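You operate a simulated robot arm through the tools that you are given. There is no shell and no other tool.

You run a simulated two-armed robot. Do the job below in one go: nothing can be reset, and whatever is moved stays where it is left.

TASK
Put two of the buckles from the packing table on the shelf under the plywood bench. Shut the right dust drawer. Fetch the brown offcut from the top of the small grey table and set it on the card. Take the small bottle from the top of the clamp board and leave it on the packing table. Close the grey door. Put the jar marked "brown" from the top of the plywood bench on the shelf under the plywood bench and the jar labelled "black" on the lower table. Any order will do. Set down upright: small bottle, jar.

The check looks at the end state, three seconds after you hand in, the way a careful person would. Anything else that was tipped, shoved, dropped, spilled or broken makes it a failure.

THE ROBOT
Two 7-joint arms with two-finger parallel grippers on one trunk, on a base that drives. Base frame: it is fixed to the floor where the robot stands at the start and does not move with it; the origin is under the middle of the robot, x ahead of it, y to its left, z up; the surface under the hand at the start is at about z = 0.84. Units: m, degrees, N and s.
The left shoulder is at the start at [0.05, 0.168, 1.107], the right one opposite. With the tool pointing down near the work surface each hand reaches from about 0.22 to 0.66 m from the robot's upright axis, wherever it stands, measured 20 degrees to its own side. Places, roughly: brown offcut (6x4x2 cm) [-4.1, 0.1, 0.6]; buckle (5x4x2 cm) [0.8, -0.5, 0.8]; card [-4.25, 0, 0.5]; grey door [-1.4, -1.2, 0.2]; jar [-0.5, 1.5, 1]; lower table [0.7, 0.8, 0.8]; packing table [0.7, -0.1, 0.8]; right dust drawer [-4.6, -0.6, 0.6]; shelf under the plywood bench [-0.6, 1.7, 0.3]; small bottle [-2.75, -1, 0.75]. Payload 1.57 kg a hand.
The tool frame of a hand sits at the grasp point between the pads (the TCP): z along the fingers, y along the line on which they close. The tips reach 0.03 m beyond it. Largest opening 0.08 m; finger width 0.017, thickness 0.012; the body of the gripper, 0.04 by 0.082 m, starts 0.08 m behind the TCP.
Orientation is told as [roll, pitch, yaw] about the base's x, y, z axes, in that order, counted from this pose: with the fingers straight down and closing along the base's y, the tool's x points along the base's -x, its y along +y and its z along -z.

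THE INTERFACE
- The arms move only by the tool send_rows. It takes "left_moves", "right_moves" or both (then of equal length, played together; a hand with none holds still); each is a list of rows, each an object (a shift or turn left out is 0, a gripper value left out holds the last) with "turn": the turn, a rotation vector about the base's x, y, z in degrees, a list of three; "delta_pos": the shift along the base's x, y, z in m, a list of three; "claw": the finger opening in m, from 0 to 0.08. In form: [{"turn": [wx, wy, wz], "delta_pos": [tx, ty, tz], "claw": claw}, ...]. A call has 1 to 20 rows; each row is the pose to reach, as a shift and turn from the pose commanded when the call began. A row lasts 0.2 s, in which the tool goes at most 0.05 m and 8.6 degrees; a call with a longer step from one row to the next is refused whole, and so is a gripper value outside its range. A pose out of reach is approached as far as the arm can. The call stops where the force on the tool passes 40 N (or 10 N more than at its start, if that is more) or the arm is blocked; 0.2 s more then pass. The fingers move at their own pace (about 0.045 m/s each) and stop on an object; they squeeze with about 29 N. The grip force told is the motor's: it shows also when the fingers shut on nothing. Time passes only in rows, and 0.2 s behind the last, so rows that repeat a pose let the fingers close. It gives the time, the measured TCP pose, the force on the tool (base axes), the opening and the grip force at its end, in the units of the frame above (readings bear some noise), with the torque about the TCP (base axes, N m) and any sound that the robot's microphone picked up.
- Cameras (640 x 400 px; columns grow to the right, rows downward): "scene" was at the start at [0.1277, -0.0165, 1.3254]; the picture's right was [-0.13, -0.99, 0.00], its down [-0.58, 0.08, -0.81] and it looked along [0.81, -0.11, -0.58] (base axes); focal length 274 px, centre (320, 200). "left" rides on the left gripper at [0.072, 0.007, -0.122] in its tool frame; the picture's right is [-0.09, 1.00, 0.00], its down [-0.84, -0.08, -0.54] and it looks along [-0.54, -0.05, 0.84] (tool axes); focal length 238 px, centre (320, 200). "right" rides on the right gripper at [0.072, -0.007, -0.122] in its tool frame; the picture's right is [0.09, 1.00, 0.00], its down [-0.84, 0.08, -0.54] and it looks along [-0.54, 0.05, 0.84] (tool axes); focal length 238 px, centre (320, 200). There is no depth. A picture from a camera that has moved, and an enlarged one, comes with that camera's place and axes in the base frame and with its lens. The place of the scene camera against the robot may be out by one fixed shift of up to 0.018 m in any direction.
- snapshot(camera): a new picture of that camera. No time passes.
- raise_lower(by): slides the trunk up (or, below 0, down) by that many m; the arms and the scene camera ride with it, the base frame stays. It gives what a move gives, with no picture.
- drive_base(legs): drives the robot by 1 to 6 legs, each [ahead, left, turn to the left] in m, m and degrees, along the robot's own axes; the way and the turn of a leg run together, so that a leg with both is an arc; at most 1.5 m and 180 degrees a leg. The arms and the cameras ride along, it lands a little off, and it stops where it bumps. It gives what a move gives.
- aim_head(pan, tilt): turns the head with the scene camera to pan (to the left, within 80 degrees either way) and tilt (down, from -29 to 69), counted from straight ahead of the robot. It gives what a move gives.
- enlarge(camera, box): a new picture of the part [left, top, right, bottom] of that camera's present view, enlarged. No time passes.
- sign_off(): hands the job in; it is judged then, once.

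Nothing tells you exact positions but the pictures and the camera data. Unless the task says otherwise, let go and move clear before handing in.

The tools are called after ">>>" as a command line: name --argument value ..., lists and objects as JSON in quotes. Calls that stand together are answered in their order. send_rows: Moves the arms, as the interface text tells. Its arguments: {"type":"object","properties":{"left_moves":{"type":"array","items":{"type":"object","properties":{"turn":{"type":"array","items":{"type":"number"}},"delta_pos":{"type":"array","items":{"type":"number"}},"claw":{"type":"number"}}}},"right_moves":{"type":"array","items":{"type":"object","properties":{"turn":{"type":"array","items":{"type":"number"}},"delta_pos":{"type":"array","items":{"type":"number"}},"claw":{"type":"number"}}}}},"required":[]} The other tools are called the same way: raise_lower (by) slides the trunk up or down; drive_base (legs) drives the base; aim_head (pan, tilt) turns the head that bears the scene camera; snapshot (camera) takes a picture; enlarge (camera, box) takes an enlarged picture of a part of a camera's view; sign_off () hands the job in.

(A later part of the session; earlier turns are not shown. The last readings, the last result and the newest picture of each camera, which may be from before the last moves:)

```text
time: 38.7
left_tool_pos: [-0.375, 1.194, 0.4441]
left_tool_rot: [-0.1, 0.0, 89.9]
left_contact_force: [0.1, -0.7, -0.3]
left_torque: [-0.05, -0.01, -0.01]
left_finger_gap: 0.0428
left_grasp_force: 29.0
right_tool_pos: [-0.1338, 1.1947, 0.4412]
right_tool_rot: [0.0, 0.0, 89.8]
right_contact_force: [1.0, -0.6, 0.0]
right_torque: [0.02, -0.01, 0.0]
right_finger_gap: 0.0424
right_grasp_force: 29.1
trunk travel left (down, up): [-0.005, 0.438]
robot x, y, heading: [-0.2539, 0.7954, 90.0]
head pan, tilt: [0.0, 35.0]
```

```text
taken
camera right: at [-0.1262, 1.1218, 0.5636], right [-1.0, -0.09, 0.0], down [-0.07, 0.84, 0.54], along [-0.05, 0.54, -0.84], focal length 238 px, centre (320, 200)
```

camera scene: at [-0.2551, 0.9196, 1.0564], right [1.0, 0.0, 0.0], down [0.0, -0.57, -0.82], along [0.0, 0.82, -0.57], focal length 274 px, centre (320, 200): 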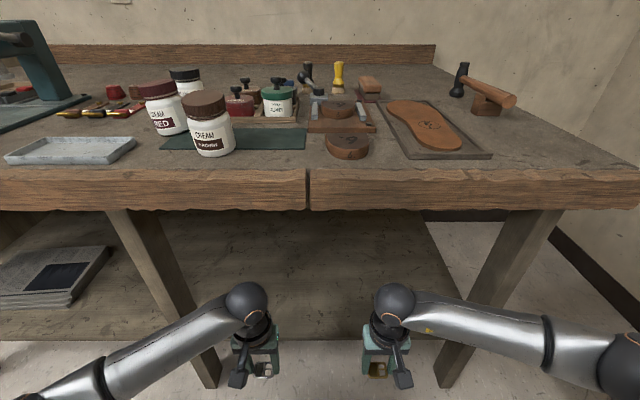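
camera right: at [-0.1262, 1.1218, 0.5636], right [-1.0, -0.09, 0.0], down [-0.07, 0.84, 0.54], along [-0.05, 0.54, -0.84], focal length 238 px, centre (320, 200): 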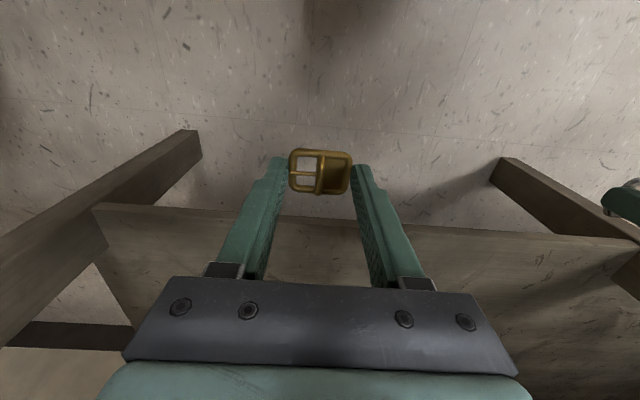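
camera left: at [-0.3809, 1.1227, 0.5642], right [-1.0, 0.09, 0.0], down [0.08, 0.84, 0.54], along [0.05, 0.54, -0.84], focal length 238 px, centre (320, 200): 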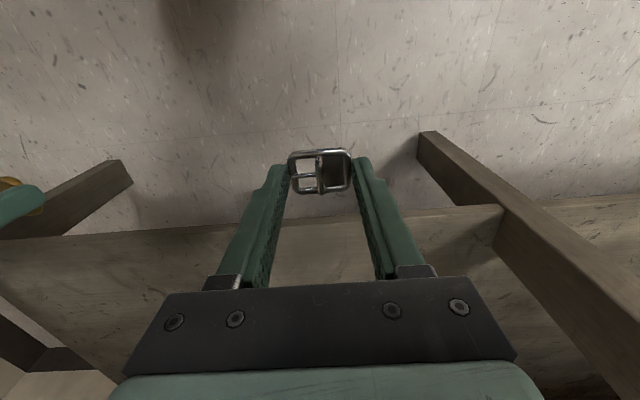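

Hands are just in front of the shelf at z≈0.44 and clear of legs. Driving 0.1 m further, then extending the hands over the shelf.

>>> drive_base --legs '[[0.1, 0, 0]]'

>>> send_rows --left_moves '[{"delta_pos": [0, 0.04, 0]}, {"delta_pos": [0, 0.08, 0]}, {"delta_pos": [0, 0.12, 0]}, {"delta_pos": [0, 0.125, 0]}, {"delta_pos": [0, 0.125, 0]}]' --right_moves '[{"delta_pos": [0, 0.04, 0]}, {"delta_pos": [0, 0.08, 0]}, {"delta_pos": [0, 0.12, 0]}, {"delta_pos": [0, 0.125, 0]}, {"delta_pos": [0, 0.125, 0]}]'

>>> snapshot --camera "left"

>>> snapshot --camera "right"

>>> snapshot --camera "scene"

```text
time: 39.8
left_tool_pos: [-0.3747, 1.2946, 0.4434]
left_tool_rot: [0.0, 0.0, 89.9]
left_contact_force: [0.3, 0.4, -0.2]
left_torque: [0.0, -0.03, 0.0]
left_finger_gap: 0.0428
left_grasp_force: 28.8
right_tool_pos: [-0.1335, 1.2932, 0.4397]
right_tool_rot: [0.0, -0.1, 89.8]
right_contact_force: [0.0, -0.6, -0.5]
right_torque: [0.0, -0.02, 0.0]
right_finger_gap: 0.0426
right_grasp_force: 29.0
trunk travel left (down, up): [-0.005, 0.438]
robot x, y, heading: [-0.2573, 0.8991, 89.9]
head pan, tilt: [0.0, 35.0]
```

```text
time: 41.0
left_tool_pos: [-0.3731, 1.4198, 0.4429]
left_tool_rot: [-0.2, 0.1, 89.9]
left_contact_force: [-0.3, -0.2, 0.0]
left_torque: [0.0, 0.0, 0.0]
left_finger_gap: 0.0427
left_grasp_force: 29.3
right_tool_pos: [-0.133, 1.4189, 0.4418]
right_tool_rot: [0.0, 0.0, 89.9]
right_contact_force: [0.2, 0.4, -0.7]
right_torque: [0.03, -0.03, 0.0]
right_finger_gap: 0.0426
right_grasp_force: 29.2
trunk travel left (down, up): [-0.005, 0.438]
robot x, y, heading: [-0.2558, 0.8971, 89.8]
head pan, tilt: [0.0, 35.0]
```

```text
taken
camera left: at [-0.38, 1.3481, 0.5643], right [-1.0, 0.09, 0.0], down [0.08, 0.84, 0.54], along [0.05, 0.54, -0.84], focal length 238 px, centre (320, 200)
```

left: 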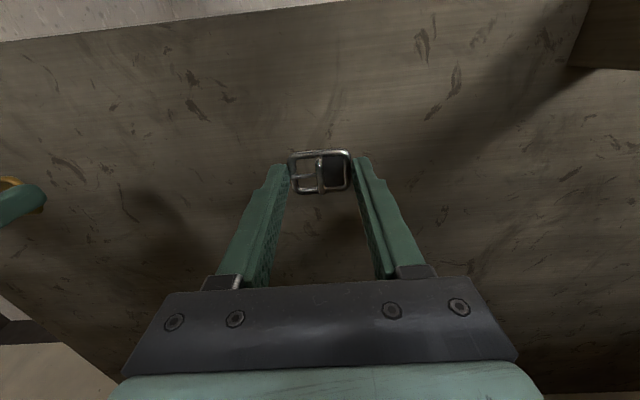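

```text
taken
camera right: at [-0.1255, 1.3472, 0.5635], right [-1.0, -0.09, 0.0], down [-0.07, 0.84, 0.54], along [-0.05, 0.54, -0.84], focal length 238 px, centre (320, 200)
```

right: 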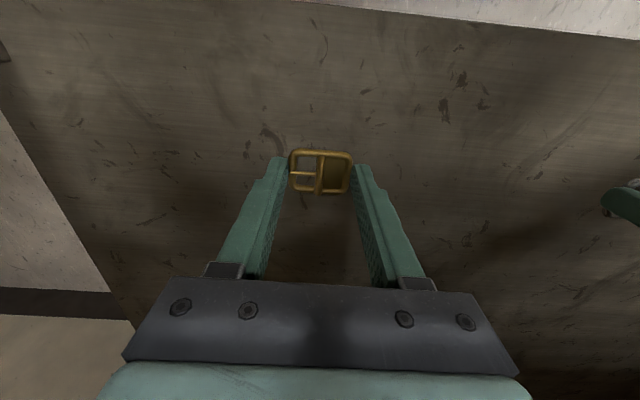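

```text
taken
camera scene: at [-0.2549, 1.0202, 1.0564], right [1.0, 0.0, 0.0], down [0.0, -0.57, -0.82], along [0.0, 0.82, -0.57], focal length 274 px, centre (320, 200)
```

scene: 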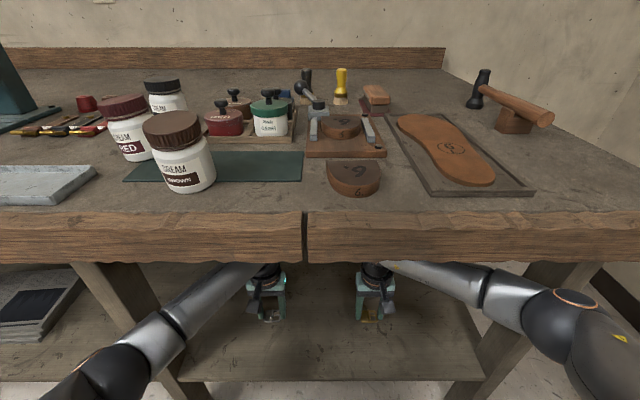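

Both hands are over the empty shelf. Lowering toward it, slowly.

>>> send_rows --left_moves '[{"delta_pos": [0, 0, -0.03]}, {"delta_pos": [0, 0, -0.06]}, {"delta_pos": [0, 0, -0.085]}, {"delta_pos": [0, 0, -0.097]}, {"delta_pos": [0, 0, -0.1]}, {"delta_pos": [0, 0, -0.1]}]' --right_moves '[{"delta_pos": [0, 0, -0.03]}, {"delta_pos": [0, 0, -0.06]}, {"delta_pos": [0, 0, -0.085]}, {"delta_pos": [0, 0, -0.095]}, {"delta_pos": [0, 0, -0.098]}, {"delta_pos": [0, 0, -0.098]}]'

>>> snapshot --camera "left"

>>> snapshot --camera "right"

```text
time: 42.4
left_tool_pos: [-0.3744, 1.4208, 0.3479]
left_tool_rot: [-0.1, -0.4, 89.8]
left_contact_force: [-2.3, -3.1, 25.4]
left_torque: [-0.3, 0.36, 0.06]
left_finger_gap: 0.0426
left_grasp_force: 28.4
right_tool_pos: [-0.1331, 1.4209, 0.3478]
right_tool_rot: [0.0, -0.5, 89.9]
right_contact_force: [3.3, -8.0, 36.8]
right_torque: [-0.5, -0.35, -0.08]
right_finger_gap: 0.0425
right_grasp_force: 29.1
trunk travel left (down, up): [-0.005, 0.438]
robot x, y, heading: [-0.2575, 0.8979, 89.7]
head pan, tilt: [0.0, 35.0]
```

```text
taken
camera left: at [-0.3804, 1.3484, 0.4685], right [-1.0, 0.09, 0.0], down [0.08, 0.83, 0.55], along [0.05, 0.55, -0.84], focal length 238 px, centre (320, 200)
```

left: 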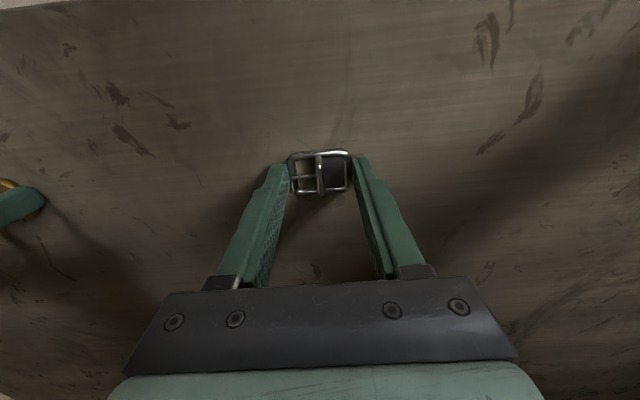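

```text
taken
camera right: at [-0.1263, 1.3481, 0.4702], right [-1.0, -0.09, 0.0], down [-0.07, 0.83, 0.55], along [-0.05, 0.55, -0.84], focal length 238 px, centre (320, 200)
```

right: 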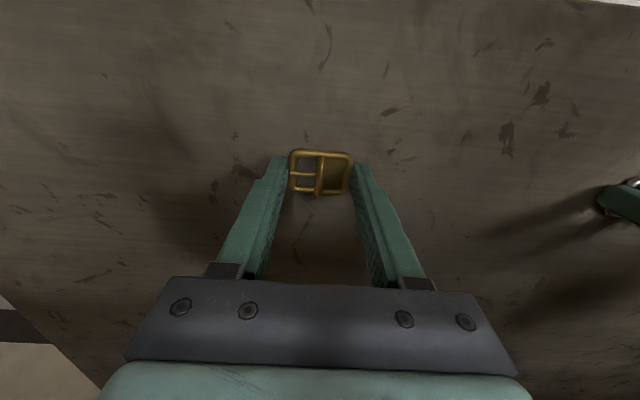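

Contact with the shelf at TCP z≈0.348 (shelf about 0.317). Easing off the press, then opening gently and rising.

>>> send_rows --left_moves '[{"delta_pos": [0, 0, 0.005]}, {"delta_pos": [0, 0, 0.005]}, {"delta_pos": [0, 0, 0.005], "claw": 0.06}, {"delta_pos": [0, 0, 0.005], "claw": 0.06}, {"delta_pos": [0, 0, 0.005], "claw": 0.08}, {"delta_pos": [0, 0, 0.005], "claw": 0.08}, {"delta_pos": [0, 0, 0.02], "claw": 0.08}, {"delta_pos": [0, 0, 0.06]}, {"delta_pos": [0, 0, 0.1]}]' --right_moves '[{"delta_pos": [0, 0, 0.005]}, {"delta_pos": [0, 0, 0.006]}, {"delta_pos": [0, 0, 0.006], "claw": 0.06}, {"delta_pos": [0, 0, 0.006], "claw": 0.06}, {"delta_pos": [0, 0, 0.006], "claw": 0.08}, {"delta_pos": [0, 0, 0.006], "claw": 0.08}, {"delta_pos": [0, 0, 0.02], "claw": 0.08}, {"delta_pos": [0, 0, 0.06]}, {"delta_pos": [0, 0, 0.1]}]'

>>> snapshot --camera "left"

>>> snapshot --camera "right"

```text
time: 44.4
left_tool_pos: [-0.3747, 1.4198, 0.4426]
left_tool_rot: [0.0, 0.0, 89.9]
left_contact_force: [-0.3, -0.1, 0.0]
left_torque: [0.0, -0.01, -0.03]
left_finger_gap: 0.0798
left_grasp_force: 0.0
right_tool_pos: [-0.1333, 1.4178, 0.443]
right_tool_rot: [0.0, 0.0, 89.8]
right_contact_force: [0.4, -0.1, -0.4]
right_torque: [-0.01, 0.01, 0.03]
right_finger_gap: 0.0801
right_grasp_force: 0.1
trunk travel left (down, up): [-0.005, 0.438]
robot x, y, heading: [-0.2579, 0.898, 90.1]
head pan, tilt: [0.0, 35.0]
```

```text
taken
camera left: at [-0.3802, 1.3482, 0.5648], right [-1.0, 0.09, 0.0], down [0.08, 0.84, 0.54], along [0.05, 0.54, -0.84], focal length 238 px, centre (320, 200)
```

left: 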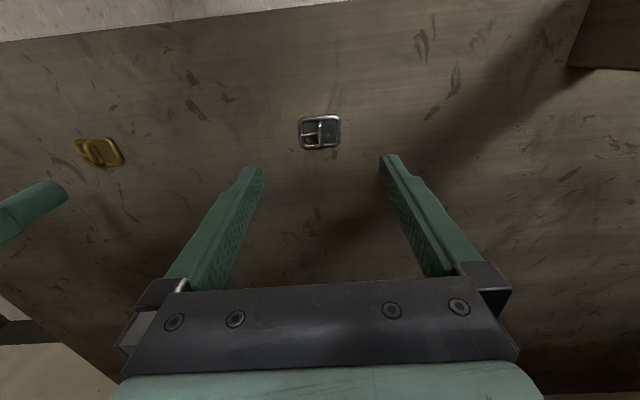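

```text
taken
camera right: at [-0.1263, 1.3465, 0.5653], right [-1.0, -0.09, 0.0], down [-0.07, 0.84, 0.54], along [-0.05, 0.54, -0.84], focal length 238 px, centre (320, 200)
```

right: 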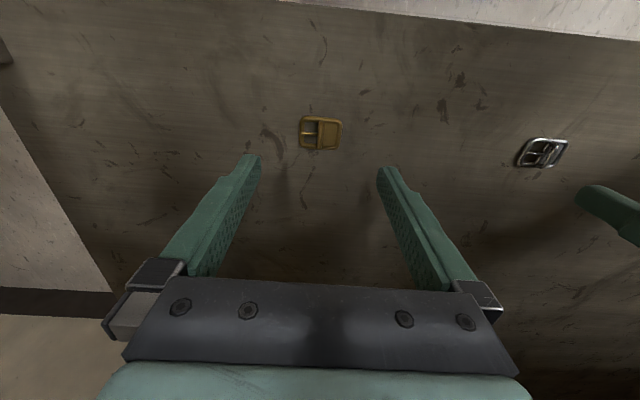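

Both buckles rest flat on the shelf. Now I'll look at the jars closely from here before withdrawing.

>>> enlarge --camera "scene" --box '[90, 60, 330, 210]'

```text
2.67 times, centred on (210, 135) of scene
camera zoom: at [-0.2549, 1.0203, 1.0562], right [1.0, 0.0, 0.0], down [0.0, -0.57, -0.82], along [0.0, 0.82, -0.57], focal length 731 px, centre (613, 373)
```

zoom: 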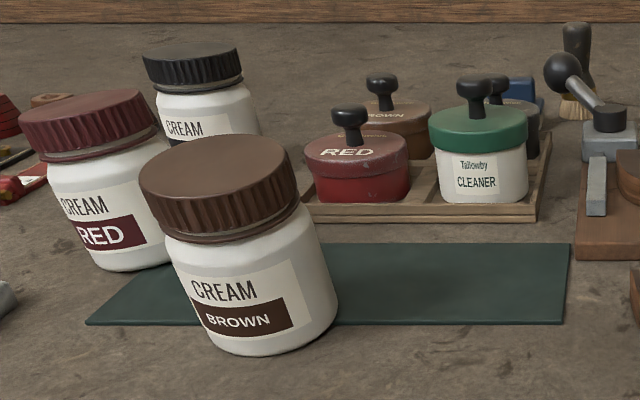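

Now I'm confident: cream jars RED and BROWN are readable, with the black-lidded third behind. I'll withdraw the hands, back off and rise for the brown jar.

>>> send_rows --left_moves '[{"delta_pos": [0, -0.045, 0]}, {"delta_pos": [0, -0.09, 0]}, {"delta_pos": [0, -0.125, 0]}, {"delta_pos": [0, -0.125, 0]}]' --right_moves '[{"delta_pos": [0, -0.045, 0]}, {"delta_pos": [0, -0.09, 0]}, {"delta_pos": [0, -0.125, 0]}, {"delta_pos": [0, -0.125, 0]}]'

>>> drive_base --legs '[[-0.35, 0, 0]]'

>>> raise_lower --by 0.3

>>> send_rows --left_moves '[{"delta_pos": [0, 0, 0.045]}, {"delta_pos": [0, 0, 0.09]}, {"delta_pos": [0, 0, 0.135]}, {"delta_pos": [0, 0, 0.18]}, {"delta_pos": [0, 0, 0.225]}, {"delta_pos": [0, 0, 0.27]}, {"delta_pos": [0, 0, 0.315]}, {"delta_pos": [0, 0, 0.36]}, {"delta_pos": [0, 0, 0.36]}]' --right_moves '[{"delta_pos": [0, 0, 0.045]}, {"delta_pos": [0, 0, 0.09]}, {"delta_pos": [0, 0, 0.135]}, {"delta_pos": [0, 0, 0.18]}, {"delta_pos": [0, 0, 0.225]}, {"delta_pos": [0, 0, 0.27]}, {"delta_pos": [0, 0, 0.315]}, {"delta_pos": [0, 0, 0.36]}, {"delta_pos": [0, 0, 0.36]}]'

>>> snapshot --camera "scene"

```text
time: 45.4
left_tool_pos: [-0.3745, 1.294, 0.4449]
left_tool_rot: [0.0, 0.0, 89.9]
left_contact_force: [-0.2, -0.1, 0.1]
left_torque: [0.0, -0.01, 0.01]
left_finger_gap: 0.0801
left_grasp_force: 0.0
right_tool_pos: [-0.1318, 1.2952, 0.4426]
right_tool_rot: [0.0, -0.1, 89.8]
right_contact_force: [-1.3, -0.7, -0.3]
right_torque: [0.0, 0.02, -0.01]
right_finger_gap: 0.08
right_grasp_force: 0.0
trunk travel left (down, up): [-0.005, 0.438]
robot x, y, heading: [-0.2576, 0.896, 90.0]
head pan, tilt: [0.0, 35.0]
```

```text
time: 47.7
left_tool_pos: [-0.3744, 0.945, 0.4441]
left_tool_rot: [0.0, 0.0, 89.9]
left_contact_force: [0.8, -0.3, 0.7]
left_torque: [-0.03, 0.0, 0.0]
left_finger_gap: 0.0799
left_grasp_force: 0.0
right_tool_pos: [-0.1329, 0.9456, 0.4433]
right_tool_rot: [-0.1, 0.1, 89.6]
right_contact_force: [0.4, -0.1, 0.0]
right_torque: [0.01, 0.0, 0.02]
right_finger_gap: 0.0801
right_grasp_force: 0.1
trunk travel left (down, up): [-0.005, 0.438]
robot x, y, heading: [-0.2607, 0.5464, 89.6]
head pan, tilt: [0.0, 35.0]
```

```text
time: 50.7
left_tool_pos: [-0.375, 0.9452, 0.7444]
left_tool_rot: [0.0, 0.0, 90.0]
left_contact_force: [-0.7, -0.7, 0.1]
left_torque: [0.0, 0.0, 0.05]
left_finger_gap: 0.0801
left_grasp_force: 0.0
right_tool_pos: [-0.1325, 0.9449, 0.7429]
right_tool_rot: [0.1, 0.0, 89.6]
right_contact_force: [-0.1, 0.4, -0.5]
right_torque: [-0.01, -0.03, 0.02]
right_finger_gap: 0.0804
right_grasp_force: 0.1
trunk travel left (down, up): [-0.305, 0.138]
robot x, y, heading: [-0.2534, 0.548, 89.7]
head pan, tilt: [0.0, 35.0]
```

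```text
time: 52.7
left_tool_pos: [-0.3744, 0.9469, 1.105]
left_tool_rot: [0.0, 0.1, 89.9]
left_contact_force: [0.5, -0.4, -0.1]
left_torque: [-0.01, -0.02, 0.02]
left_finger_gap: 0.0801
left_grasp_force: 0.1
right_tool_pos: [-0.1335, 0.9455, 1.1035]
right_tool_rot: [0.0, 0.0, 89.7]
right_contact_force: [-0.1, 0.3, -0.8]
right_torque: [0.04, -0.03, 0.0]
right_finger_gap: 0.0801
right_grasp_force: 0.0
trunk travel left (down, up): [-0.305, 0.138]
robot x, y, heading: [-0.2569, 0.549, 89.9]
head pan, tilt: [0.0, 35.0]
```

```text
taken
camera scene: at [-0.2558, 0.6718, 1.3563], right [1.0, 0.0, 0.0], down [0.0, -0.57, -0.82], along [0.0, 0.82, -0.57], focal length 274 px, centre (320, 200)
```

scene: 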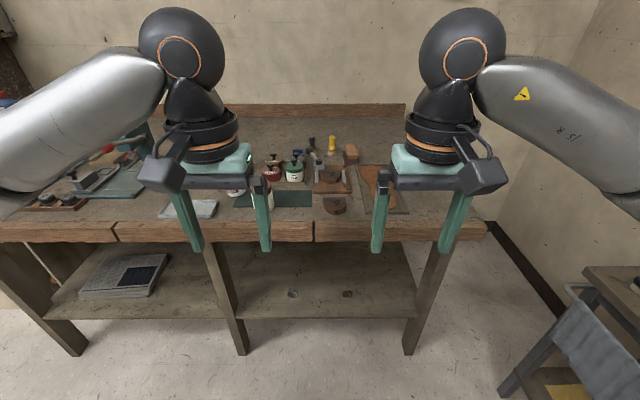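

Buckles visible on the shelf. I'll drive toward the bench so the left hand comes near the brown jar, staying well above it.

>>> drive_base --legs '[[0.33, 0, 0]]'

>>> snapshot --camera "left"

>>> aim_head --pan 15 --tilt 45

>>> snapshot --camera "scene"

>>> snapshot --camera "right"

```text
time: 54.9
left_tool_pos: [-0.3735, 1.2759, 1.1047]
left_tool_rot: [0.0, 0.1, 89.8]
left_contact_force: [0.0, -0.3, 0.9]
left_torque: [-0.02, 0.0, 0.0]
left_finger_gap: 0.08
left_grasp_force: 0.0
right_tool_pos: [-0.1323, 1.2751, 1.1046]
right_tool_rot: [0.0, 0.0, 89.8]
right_contact_force: [0.2, 0.2, 0.0]
right_torque: [-0.02, -0.03, -0.04]
right_finger_gap: 0.08
right_grasp_force: 0.0
trunk travel left (down, up): [-0.305, 0.138]
robot x, y, heading: [-0.2562, 0.8778, 89.8]
head pan, tilt: [0.0, 35.0]
```

```text
taken
camera left: at [-0.3796, 1.2044, 1.2254], right [-1.0, 0.09, 0.0], down [0.08, 0.84, 0.54], along [0.05, 0.54, -0.84], focal length 238 px, centre (320, 200)
```

left: 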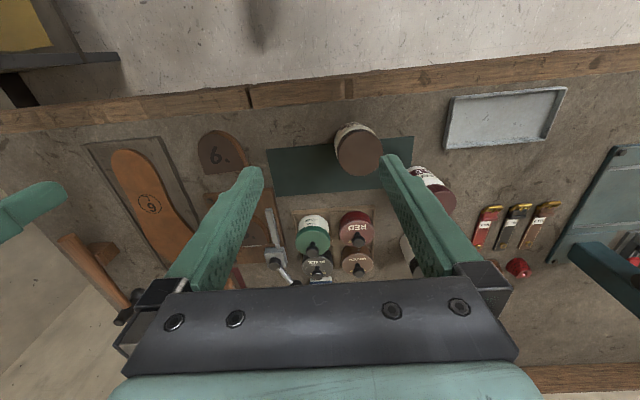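

```text
time: 55.6
left_tool_pos: [-0.3725, 1.2759, 1.1046]
left_tool_rot: [0.0, 0.0, 89.9]
left_contact_force: [-0.2, 0.4, -0.4]
left_torque: [0.04, -0.01, 0.02]
left_finger_gap: 0.08
left_grasp_force: 0.0
right_tool_pos: [-0.1327, 1.2741, 1.1029]
right_tool_rot: [0.0, 0.1, 89.8]
right_contact_force: [-0.1, 0.1, 0.7]
right_torque: [0.0, 0.01, -0.01]
right_finger_gap: 0.0798
right_grasp_force: 0.0
trunk travel left (down, up): [-0.305, 0.138]
robot x, y, heading: [-0.2552, 0.8743, 89.5]
head pan, tilt: [15.0, 45.0]
```

```text
taken
camera scene: at [-0.2757, 0.9908, 1.3416], right [0.97, 0.26, 0.0], down [0.18, -0.68, -0.71], along [-0.18, 0.68, -0.71], focal length 274 px, centre (320, 200)
```

scene: 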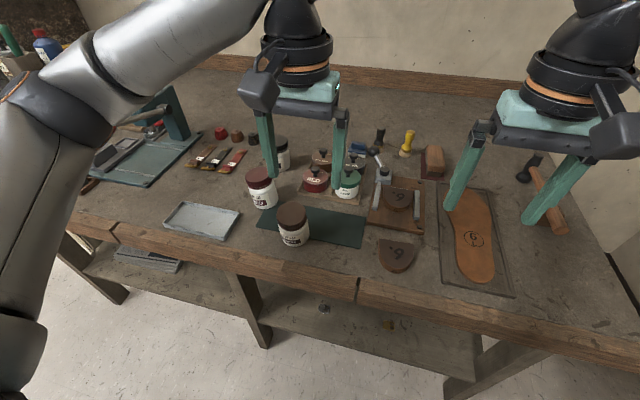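

```text
taken
camera right: at [-0.1259, 1.2014, 1.2264], right [-1.0, -0.09, 0.0], down [-0.07, 0.84, 0.54], along [-0.05, 0.54, -0.84], focal length 238 px, centre (320, 200)
```

right: 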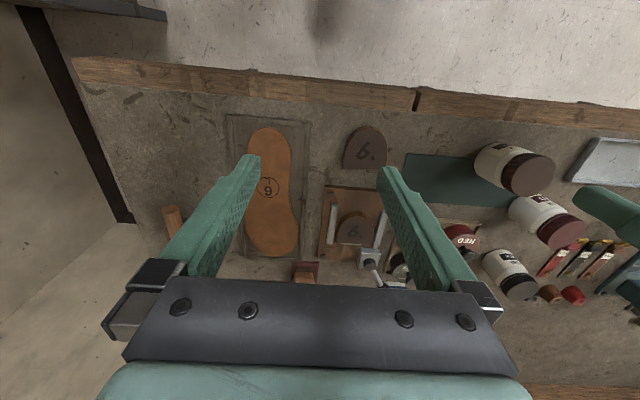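

The brown jar triangulates to about [-0.418, 1.317] with its lid top at z≈0.946. Moving the left hand above it and part-way down to check alignment.

>>> send_rows --left_moves '[{"delta_pos": [-0.022, 0.02, 0]}, {"delta_pos": [-0.045, 0.041, 0]}, {"delta_pos": [-0.045, 0.041, -0.04]}, {"delta_pos": [-0.045, 0.041, -0.08]}, {"delta_pos": [-0.045, 0.041, -0.1]}, {"delta_pos": [-0.045, 0.041, -0.1]}]'

>>> snapshot --camera "left"

>>> snapshot --camera "scene"

>>> snapshot --camera "right"

```text
time: 57.0
left_tool_pos: [-0.4194, 1.3173, 1.0048]
left_tool_rot: [0.0, 0.0, 90.0]
left_contact_force: [-0.1, -0.1, 0.2]
left_torque: [-0.04, -0.01, 0.01]
left_finger_gap: 0.0799
left_grasp_force: 0.0
right_tool_pos: [-0.1334, 1.2727, 1.1033]
right_tool_rot: [-0.1, 0.0, 89.8]
right_contact_force: [0.0, -0.9, 0.1]
right_torque: [0.0, 0.02, -0.01]
right_finger_gap: 0.0801
right_grasp_force: 0.0
trunk travel left (down, up): [-0.305, 0.138]
robot x, y, heading: [-0.2549, 0.8781, 89.8]
head pan, tilt: [15.0, 45.0]
```

```text
taken
camera left: at [-0.4252, 1.2452, 1.1251], right [-1.0, 0.09, 0.0], down [0.08, 0.84, 0.54], along [0.05, 0.54, -0.84], focal length 238 px, centre (320, 200)
```

left: 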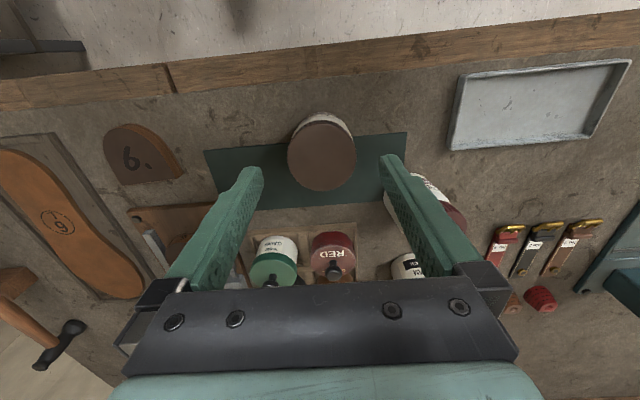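

```text
taken
camera scene: at [-0.2758, 0.9907, 1.3416], right [0.97, 0.26, 0.0], down [0.18, -0.68, -0.71], along [-0.18, 0.68, -0.71], focal length 274 px, centre (320, 200)
```

scene: 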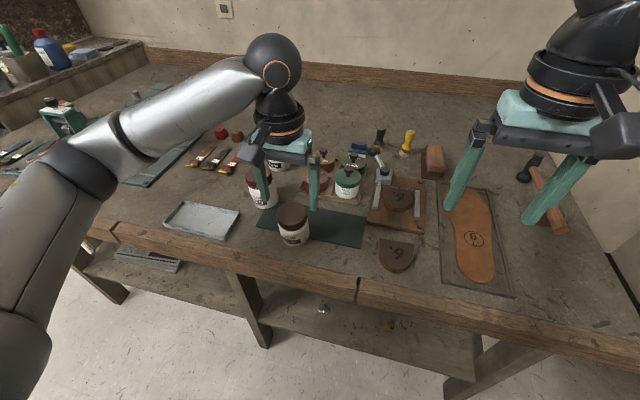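

```text
taken
camera right: at [-0.1259, 1.2013, 1.2264], right [-1.0, -0.09, 0.0], down [-0.07, 0.84, 0.54], along [-0.05, 0.54, -0.84], focal length 238 px, centre (320, 200)
```

right: 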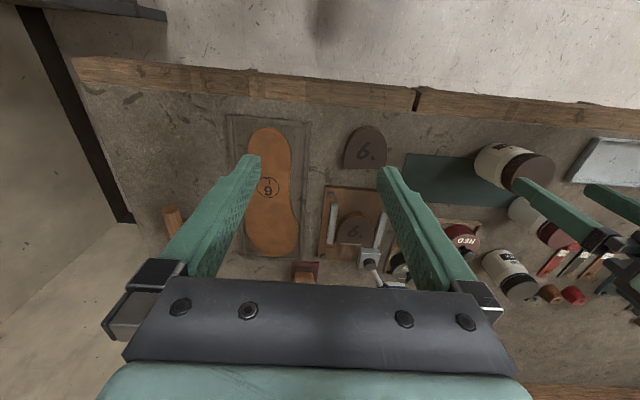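

Jar lid is centred under the hand. Descending and gripping.

>>> send_rows --left_moves '[{"delta_pos": [0, 0.001, -0.03]}, {"delta_pos": [0, 0.001, -0.06]}, {"delta_pos": [0, 0.001, -0.085]}, {"delta_pos": [0, 0.001, -0.09]}, {"delta_pos": [0, 0.001, -0.09]}]'

>>> snapshot --camera "left"

>>> snapshot --camera "right"

```text
time: 58.2
left_tool_pos: [-0.4185, 1.3187, 0.914]
left_tool_rot: [0.0, 0.0, 89.8]
left_contact_force: [0.2, 0.0, 0.5]
left_torque: [-0.04, 0.0, 0.0]
left_finger_gap: 0.08
left_grasp_force: 0.0
right_tool_pos: [-0.1326, 1.2749, 1.1036]
right_tool_rot: [0.0, 0.0, 89.7]
right_contact_force: [0.0, -0.7, 0.8]
right_torque: [-0.04, -0.01, 0.0]
right_finger_gap: 0.0801
right_grasp_force: 0.0
trunk travel left (down, up): [-0.305, 0.138]
robot x, y, heading: [-0.2543, 0.8773, 90.0]
head pan, tilt: [15.0, 45.0]
```

```text
taken
camera left: at [-0.425, 1.2461, 1.0349], right [-1.0, 0.09, 0.0], down [0.08, 0.84, 0.54], along [0.05, 0.54, -0.84], focal length 238 px, centre (320, 200)
```

left: 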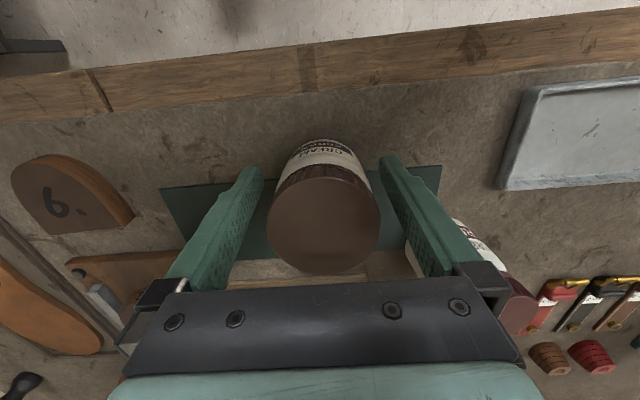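

```text
taken
camera right: at [-0.1259, 1.2014, 1.2264], right [-1.0, -0.09, 0.0], down [-0.07, 0.84, 0.54], along [-0.05, 0.54, -0.84], focal length 238 px, centre (320, 200)
```

right: 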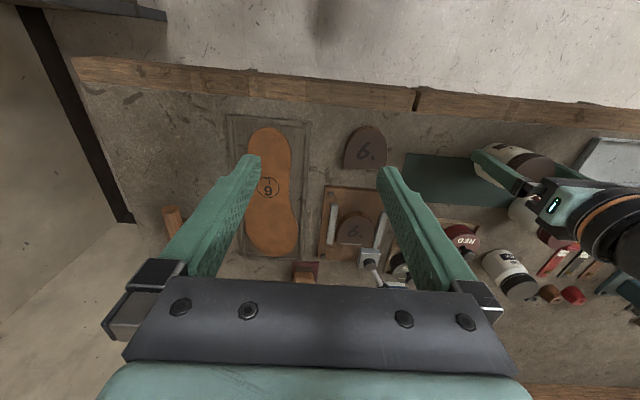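

The jar is centred between the fingers. Closing and lifting.

>>> send_rows --left_moves '[{"claw": 0.04}, {"claw": 0.04}, {"claw": 0.04}, {"claw": 0.04}]'

>>> snapshot --camera "left"

```text
time: 59.2
left_tool_pos: [-0.4191, 1.3174, 0.9141]
left_tool_rot: [0.0, 0.1, 89.8]
left_contact_force: [-2.4, 0.2, 0.9]
left_torque: [0.02, 0.01, 0.03]
left_finger_gap: 0.0591
left_grasp_force: 28.5
right_tool_pos: [-0.1324, 1.2716, 1.1035]
right_tool_rot: [0.0, 0.0, 89.8]
right_contact_force: [-0.2, 1.2, 0.6]
right_torque: [0.03, 0.01, -0.03]
right_finger_gap: 0.0798
right_grasp_force: 0.1
trunk travel left (down, up): [-0.305, 0.138]
robot x, y, heading: [-0.254, 0.8732, 89.8]
head pan, tilt: [15.0, 45.0]
```

```text
taken
camera left: at [-0.4253, 1.2461, 1.0352], right [-1.0, 0.09, 0.0], down [0.08, 0.84, 0.54], along [0.05, 0.54, -0.84], focal length 238 px, centre (320, 200)
```

left: 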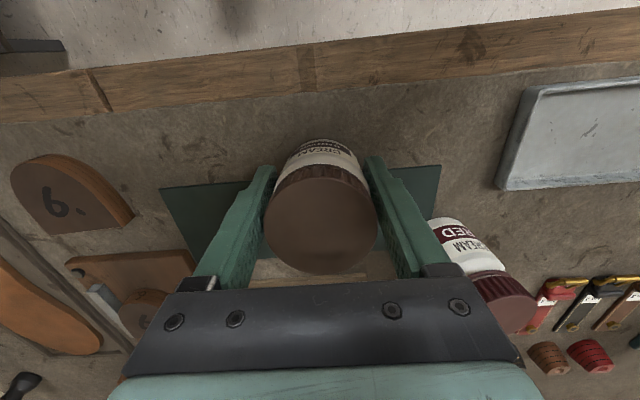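

Brown jar gripped (gap 0.059). Lifting it, bringing it back over the front, and then backing off with the right hand tucked.

>>> send_rows --left_moves '[{"delta_pos": [0, 0, 0.03]}, {"delta_pos": [0, 0, 0.07]}, {"delta_pos": [0, 0, 0.11]}, {"delta_pos": [0, 0, 0.15]}, {"delta_pos": [0.02, -0.03, 0.15]}, {"delta_pos": [0.045, -0.06, 0.15]}, {"delta_pos": [0.045, -0.06, 0.15]}]' --right_moves '[{"delta_pos": [0, 0, 0]}, {"delta_pos": [0, -0.02, 0]}, {"delta_pos": [0, -0.04, 0]}, {"delta_pos": [0, -0.06, 0]}, {"delta_pos": [0, -0.08, 0]}, {"delta_pos": [0, -0.1, 0]}, {"delta_pos": [0, -0.11, 0]}]'

>>> snapshot --camera "scene"

>>> enlarge --camera "scene" --box '[220, 110, 400, 230]'

>>> drive_base --legs '[[-0.36, 0, 0]]'

>>> raise_lower --by -0.3

>>> snapshot --camera "left"

```text
time: 60.8
left_tool_pos: [-0.3739, 1.2569, 1.0638]
left_tool_rot: [0.0, 0.1, 89.9]
left_contact_force: [0.6, -0.4, -2.2]
left_torque: [0.01, 0.02, 0.03]
left_finger_gap: 0.0591
left_grasp_force: 29.4
right_tool_pos: [-0.1338, 1.1637, 1.1038]
right_tool_rot: [0.0, 0.0, 89.7]
right_contact_force: [-0.5, 0.4, -0.6]
right_torque: [0.03, -0.01, 0.0]
right_finger_gap: 0.0801
right_grasp_force: 0.0
trunk travel left (down, up): [-0.305, 0.138]
robot x, y, heading: [-0.2577, 0.8792, 89.7]
head pan, tilt: [15.0, 45.0]
```

```text
taken
camera scene: at [-0.276, 0.9909, 1.3415], right [0.97, 0.26, 0.0], down [0.18, -0.68, -0.71], along [-0.18, 0.68, -0.71], focal length 274 px, centre (320, 200)
```

scene: 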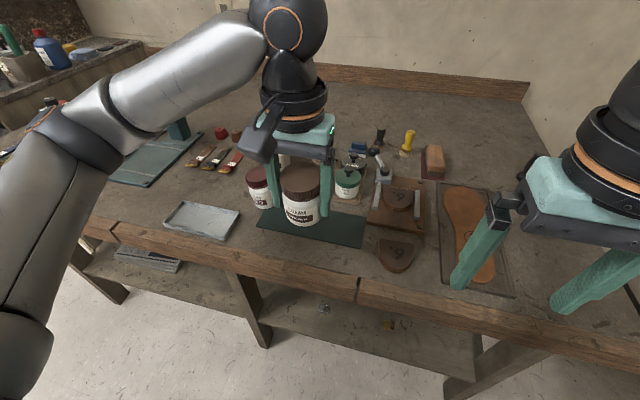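

```text
3.33 times, centred on (310, 170) of scene
camera zoom: at [-0.276, 0.9909, 1.3415], right [0.97, 0.26, 0.0], down [0.18, -0.68, -0.71], along [-0.18, 0.68, -0.71], focal length 913 px, centre (353, 300)
```

zoom: 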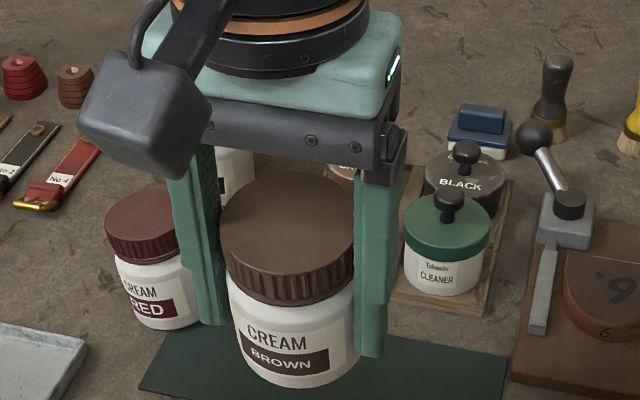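

```text
time: 63.1
left_tool_pos: [-0.3738, 0.8988, 1.0647]
left_tool_rot: [0.0, 0.0, 90.0]
left_contact_force: [-0.6, -0.6, -2.6]
left_torque: [-0.01, -0.02, 0.0]
left_finger_gap: 0.0593
left_grasp_force: 29.4
right_tool_pos: [-0.1333, 0.8059, 1.1036]
right_tool_rot: [0.1, -0.1, 89.7]
right_contact_force: [-0.1, -0.8, 0.5]
right_torque: [0.04, -0.02, 0.01]
right_finger_gap: 0.0801
right_grasp_force: 0.0
trunk travel left (down, up): [-0.305, 0.138]
robot x, y, heading: [-0.2585, 0.5161, 89.9]
head pan, tilt: [15.0, 45.0]
```

```text
time: 66.2
left_tool_pos: [-0.3748, 0.899, 0.7636]
left_tool_rot: [0.0, 0.1, 89.9]
left_contact_force: [0.1, -0.3, -2.0]
left_torque: [0.01, 0.04, -0.02]
left_finger_gap: 0.0592
left_grasp_force: 28.6
right_tool_pos: [-0.1334, 0.8069, 0.8045]
right_tool_rot: [0.0, 0.1, 89.7]
right_contact_force: [0.2, -0.7, -0.1]
right_torque: [0.02, -0.02, 0.0]
right_finger_gap: 0.0802
right_grasp_force: 0.1
trunk travel left (down, up): [-0.005, 0.438]
robot x, y, heading: [-0.2573, 0.5132, 89.8]
head pan, tilt: [15.0, 45.0]
```

```text
taken
camera left: at [-0.3811, 0.8279, 0.8856], right [-1.0, 0.09, 0.0], down [0.08, 0.84, 0.54], along [0.05, 0.54, -0.84], focal length 238 px, centre (320, 200)
```

left: 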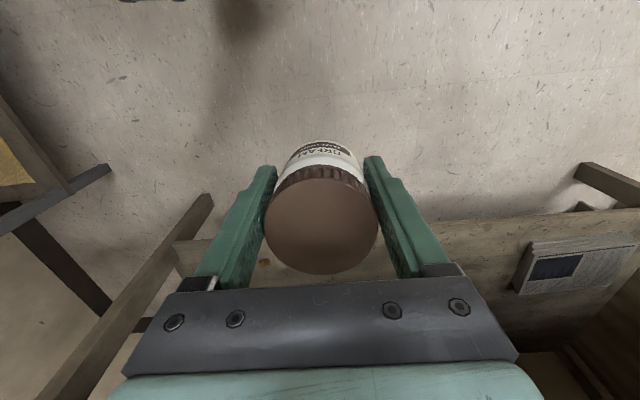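

Brown jar is hanging straight. Lowering the left hand to z≈0.45 and toward the centre of the bay, with the right hand kept low and back.

>>> send_rows --left_moves '[{"delta_pos": [0, 0, -0.04]}, {"delta_pos": [0, 0, -0.08]}, {"delta_pos": [0, 0, -0.12]}, {"delta_pos": [0, 0, -0.16]}, {"delta_pos": [0, 0, -0.2]}, {"delta_pos": [0, 0, -0.24]}, {"delta_pos": [0, 0, -0.28]}, {"delta_pos": [0.02, 0, -0.313]}, {"delta_pos": [0.06, 0, -0.313]}, {"delta_pos": [0.1, 0, -0.313]}, {"delta_pos": [0.115, 0, -0.313]}, {"delta_pos": [0.115, 0, -0.313]}]' --right_moves '[{"delta_pos": [0.01, 0, -0.04]}, {"delta_pos": [0.02, 0, -0.08]}, {"delta_pos": [0.03, 0, -0.12]}, {"delta_pos": [0.04, 0, -0.16]}, {"delta_pos": [0.05, 0, -0.2]}, {"delta_pos": [0.05, -0.01, -0.2]}, {"delta_pos": [0.05, -0.02, -0.2]}, {"delta_pos": [0.05, -0.02, -0.2]}, {"delta_pos": [0.05, -0.02, -0.2]}, {"delta_pos": [0.05, -0.02, -0.2]}, {"delta_pos": [0.05, -0.02, -0.2]}, {"delta_pos": [0.05, -0.02, -0.2]}]'

>>> aim_head --pan 0 --tilt 40

>>> snapshot --camera "scene"

```text
time: 68.8
left_tool_pos: [-0.2593, 0.9015, 0.4513]
left_tool_rot: [-0.1, 0.1, 89.9]
left_contact_force: [-0.3, 0.0, -1.8]
left_torque: [-0.03, 0.02, -0.04]
left_finger_gap: 0.0587
left_grasp_force: 29.4
right_tool_pos: [-0.0825, 0.7858, 0.6046]
right_tool_rot: [0.0, 0.0, 89.7]
right_contact_force: [-0.1, 0.1, 0.1]
right_torque: [0.01, 0.01, -0.02]
right_finger_gap: 0.08
right_grasp_force: 0.2
trunk travel left (down, up): [-0.005, 0.438]
robot x, y, heading: [-0.2578, 0.5145, 89.7]
head pan, tilt: [15.0, 45.0]
```

```text
time: 69.5
left_tool_pos: [-0.2581, 0.901, 0.4503]
left_tool_rot: [0.0, 0.1, 90.0]
left_contact_force: [-0.5, 0.0, -2.3]
left_torque: [-0.05, -0.01, -0.03]
left_finger_gap: 0.0586
left_grasp_force: 29.4
right_tool_pos: [-0.0815, 0.7857, 0.6036]
right_tool_rot: [-0.1, 0.1, 89.7]
right_contact_force: [-0.7, -0.3, -0.8]
right_torque: [-0.02, 0.0, -0.02]
right_finger_gap: 0.0802
right_grasp_force: 0.1
trunk travel left (down, up): [-0.005, 0.438]
robot x, y, heading: [-0.2504, 0.517, 89.8]
head pan, tilt: [0.0, 40.0]
```

```text
taken
camera scene: at [-0.2559, 0.6394, 1.0488], right [1.0, 0.0, 0.0], down [0.0, -0.64, -0.77], along [0.0, 0.77, -0.64], focal length 274 px, centre (320, 200)
```

scene: 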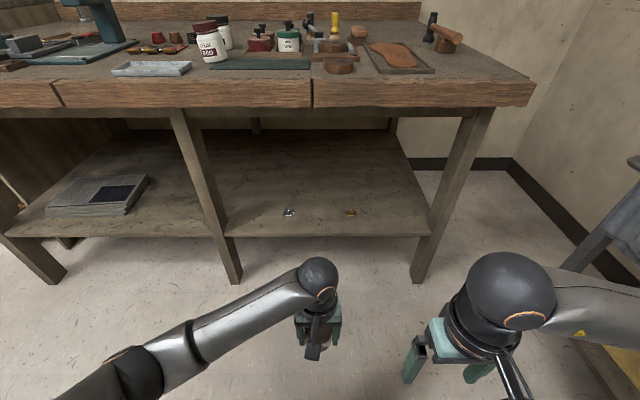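

Buckles are on the shelf at x≈-0.375 and -0.135, leaving the middle free for the jar at x≈-0.26. Driving in and extending the left hand.

>>> drive_base --legs '[[0.37, 0, 0]]'

>>> send_rows --left_moves '[{"delta_pos": [0, 0.04, 0]}, {"delta_pos": [0, 0.08, 0]}, {"delta_pos": [0, 0.12, 0]}, {"delta_pos": [0, 0.13, 0]}, {"delta_pos": [0, 0.13, 0]}]'

>>> snapshot --camera "left"

>>> snapshot --camera "scene"

```text
time: 71.9
left_tool_pos: [-0.2581, 1.2728, 0.4524]
left_tool_rot: [0.0, 0.1, 89.9]
left_contact_force: [1.3, -0.1, -2.0]
left_torque: [0.01, 0.03, 0.01]
left_finger_gap: 0.0589
left_grasp_force: 29.2
right_tool_pos: [-0.0825, 1.1588, 0.6027]
right_tool_rot: [0.0, 0.1, 89.8]
right_contact_force: [-1.2, 0.5, 0.2]
right_torque: [-0.02, 0.0, -0.01]
right_finger_gap: 0.08
right_grasp_force: 0.1
trunk travel left (down, up): [-0.005, 0.438]
robot x, y, heading: [-0.2535, 0.8881, 89.5]
head pan, tilt: [0.0, 40.0]
```

```text
time: 73.1
left_tool_pos: [-0.2597, 1.4034, 0.4509]
left_tool_rot: [0.0, 0.0, 89.9]
left_contact_force: [-0.6, -0.6, -2.2]
left_torque: [-0.02, 0.02, 0.0]
left_finger_gap: 0.0585
left_grasp_force: 29.0
right_tool_pos: [-0.0809, 1.1581, 0.6042]
right_tool_rot: [-0.1, 0.1, 89.8]
right_contact_force: [0.1, 0.0, -0.5]
right_torque: [-0.04, -0.01, 0.01]
right_finger_gap: 0.0799
right_grasp_force: 0.1
trunk travel left (down, up): [-0.005, 0.438]
robot x, y, heading: [-0.2573, 0.8894, 89.8]
head pan, tilt: [0.0, 40.0]
```

```text
taken
camera left: at [-0.2649, 1.3313, 0.572], right [-1.0, 0.09, 0.0], down [0.08, 0.84, 0.54], along [0.05, 0.54, -0.84], focal length 238 px, centre (320, 200)
```

left: 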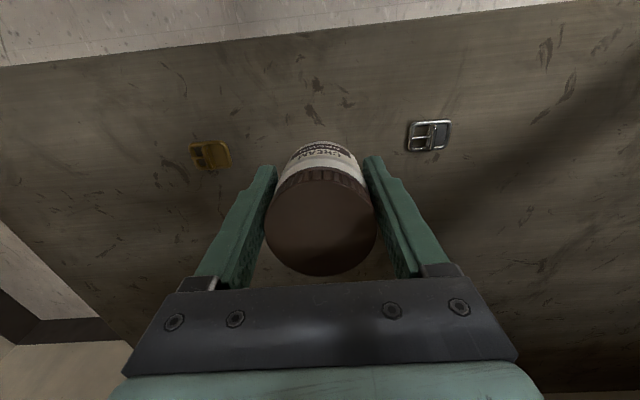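

```text
taken
camera scene: at [-0.2548, 1.0121, 1.0488], right [1.0, 0.0, 0.0], down [0.0, -0.64, -0.77], along [0.0, 0.77, -0.64], focal length 274 px, centre (320, 200)
```

scene: 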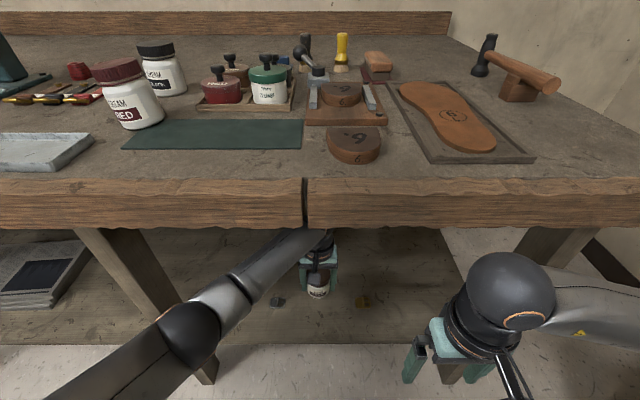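

The jar hovers between the two buckles. Lowering to contact slowly.

>>> send_rows --left_moves '[{"delta_pos": [0, 0, -0.03]}, {"delta_pos": [0, 0, -0.06]}, {"delta_pos": [0, 0, -0.08]}, {"delta_pos": [0, 0, -0.088]}, {"delta_pos": [0, 0, -0.091]}, {"delta_pos": [0, 0, -0.093]}, {"delta_pos": [0, 0, -0.095]}, {"delta_pos": [0, 0, -0.095]}]'

```text
time: 74.4
left_tool_pos: [-0.2557, 1.4074, 0.3666]
left_tool_rot: [-0.1, -0.8, 89.8]
left_contact_force: [-2.8, -4.7, 18.0]
left_torque: [-0.37, 0.15, -0.02]
left_finger_gap: 0.0567
left_grasp_force: 28.7
right_tool_pos: [-0.0826, 1.1583, 0.604]
right_tool_rot: [0.0, 0.0, 89.8]
right_contact_force: [0.0, 0.6, -0.1]
right_torque: [-0.01, 0.03, -0.01]
right_finger_gap: 0.08
right_grasp_force: 0.1
trunk travel left (down, up): [-0.005, 0.438]
robot x, y, heading: [-0.2568, 0.8919, 89.7]
head pan, tilt: [0.0, 40.0]
stopped in row 6 (left hand): the force on the tool passed its limit at 43 N (the readings are from after the stop); the commanded pose is now the measured one
```

Contact came a bit early (TCP z≈0.367), so I'll look at the jar's attitude before releasing.

>>> snapshot --camera "left"

>>> enlarge --camera "scene" --box '[250, 230, 400, 330]'

>>> snapshot --camera "right"

```text
taken
camera left: at [-0.2633, 1.3348, 0.4875], right [-1.0, 0.1, 0.0], down [0.08, 0.83, 0.55], along [0.05, 0.55, -0.83], focal length 238 px, centre (320, 200)
```

left: 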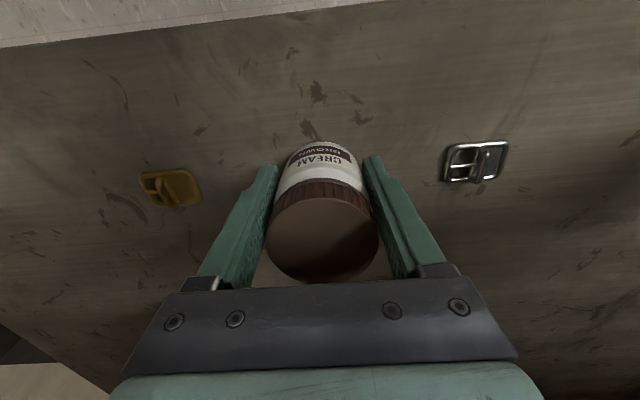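

```text
4.00 times, centred on (325, 280) of scene
camera zoom: at [-0.255, 1.0106, 1.0489], right [1.0, 0.0, 0.0], down [0.0, -0.64, -0.77], along [0.0, 0.77, -0.64], focal length 1096 px, centre (300, -120)
```

zoom: 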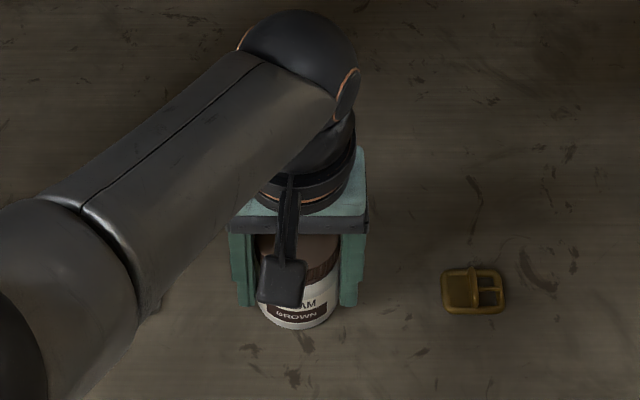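

```text
taken
camera right: at [-0.0749, 1.0852, 0.7265], right [-1.0, -0.09, 0.0], down [-0.07, 0.84, 0.54], along [-0.05, 0.54, -0.84], focal length 238 px, centre (320, 200)
```

right: 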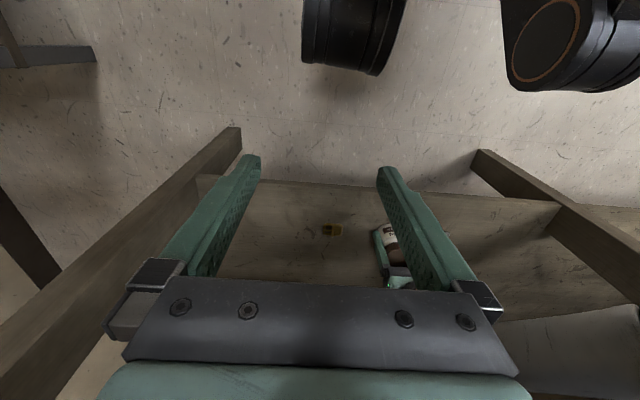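

>>> enlarge --camera "left" --box '[240, 120, 400, 290]'

```text
2.35 times, centred on (320, 205) of left
camera zoom: at [-0.2633, 1.3348, 0.4875], right [-1.0, 0.1, 0.0], down [0.08, 0.83, 0.55], along [0.05, 0.55, -0.83], focal length 561 px, centre (320, 188)
```

zoom: 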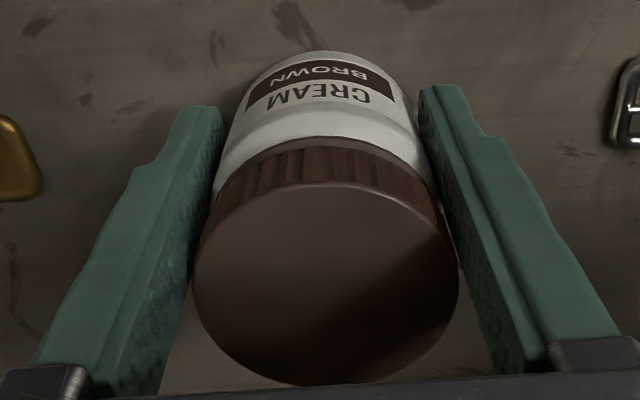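

The lid ellipse works out nearly level relative to the tool, and the early contact fits a jar about 8.5 cm tall. I'll ease the pressure slightly and open the fingers gradually.

>>> send_rows --left_moves '[{"delta_pos": [0, 0, 0.001]}, {"delta_pos": [0, 0, 0.001]}, {"delta_pos": [0, 0, 0.001], "claw": 0.06}, {"delta_pos": [0, 0, 0.001], "claw": 0.062}, {"delta_pos": [0, 0, 0.001], "claw": 0.066}, {"delta_pos": [0, 0, 0.001], "claw": 0.07}, {"delta_pos": [0, 0, 0.001], "claw": 0.08}, {"delta_pos": [0, 0, 0.001], "claw": 0.08}]'

>>> enlarge --camera "left" --box '[240, 120, 400, 290]'

```text
time: 76.2
left_tool_pos: [-0.2567, 1.4064, 0.3658]
left_tool_rot: [-0.1, -0.5, 89.9]
left_contact_force: [-0.2, 0.1, -0.2]
left_torque: [0.03, -0.01, 0.03]
left_finger_gap: 0.0801
left_grasp_force: 0.1
right_tool_pos: [-0.0813, 1.1598, 0.6037]
right_tool_rot: [0.0, -0.1, 89.8]
right_contact_force: [-0.9, 0.3, -0.4]
right_torque: [0.03, 0.03, 0.01]
right_finger_gap: 0.08
right_grasp_force: 0.0
trunk travel left (down, up): [-0.005, 0.438]
robot x, y, heading: [-0.2561, 0.8921, 89.8]
head pan, tilt: [0.0, 40.0]
```

```text
2.35 times, centred on (320, 205) of left
camera zoom: at [-0.2637, 1.3343, 0.486], right [-1.0, 0.1, 0.0], down [0.08, 0.83, 0.55], along [0.05, 0.55, -0.84], focal length 561 px, centre (320, 188)
```

zoom: 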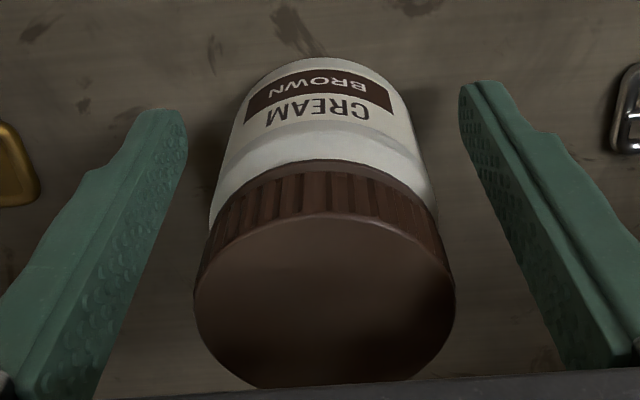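

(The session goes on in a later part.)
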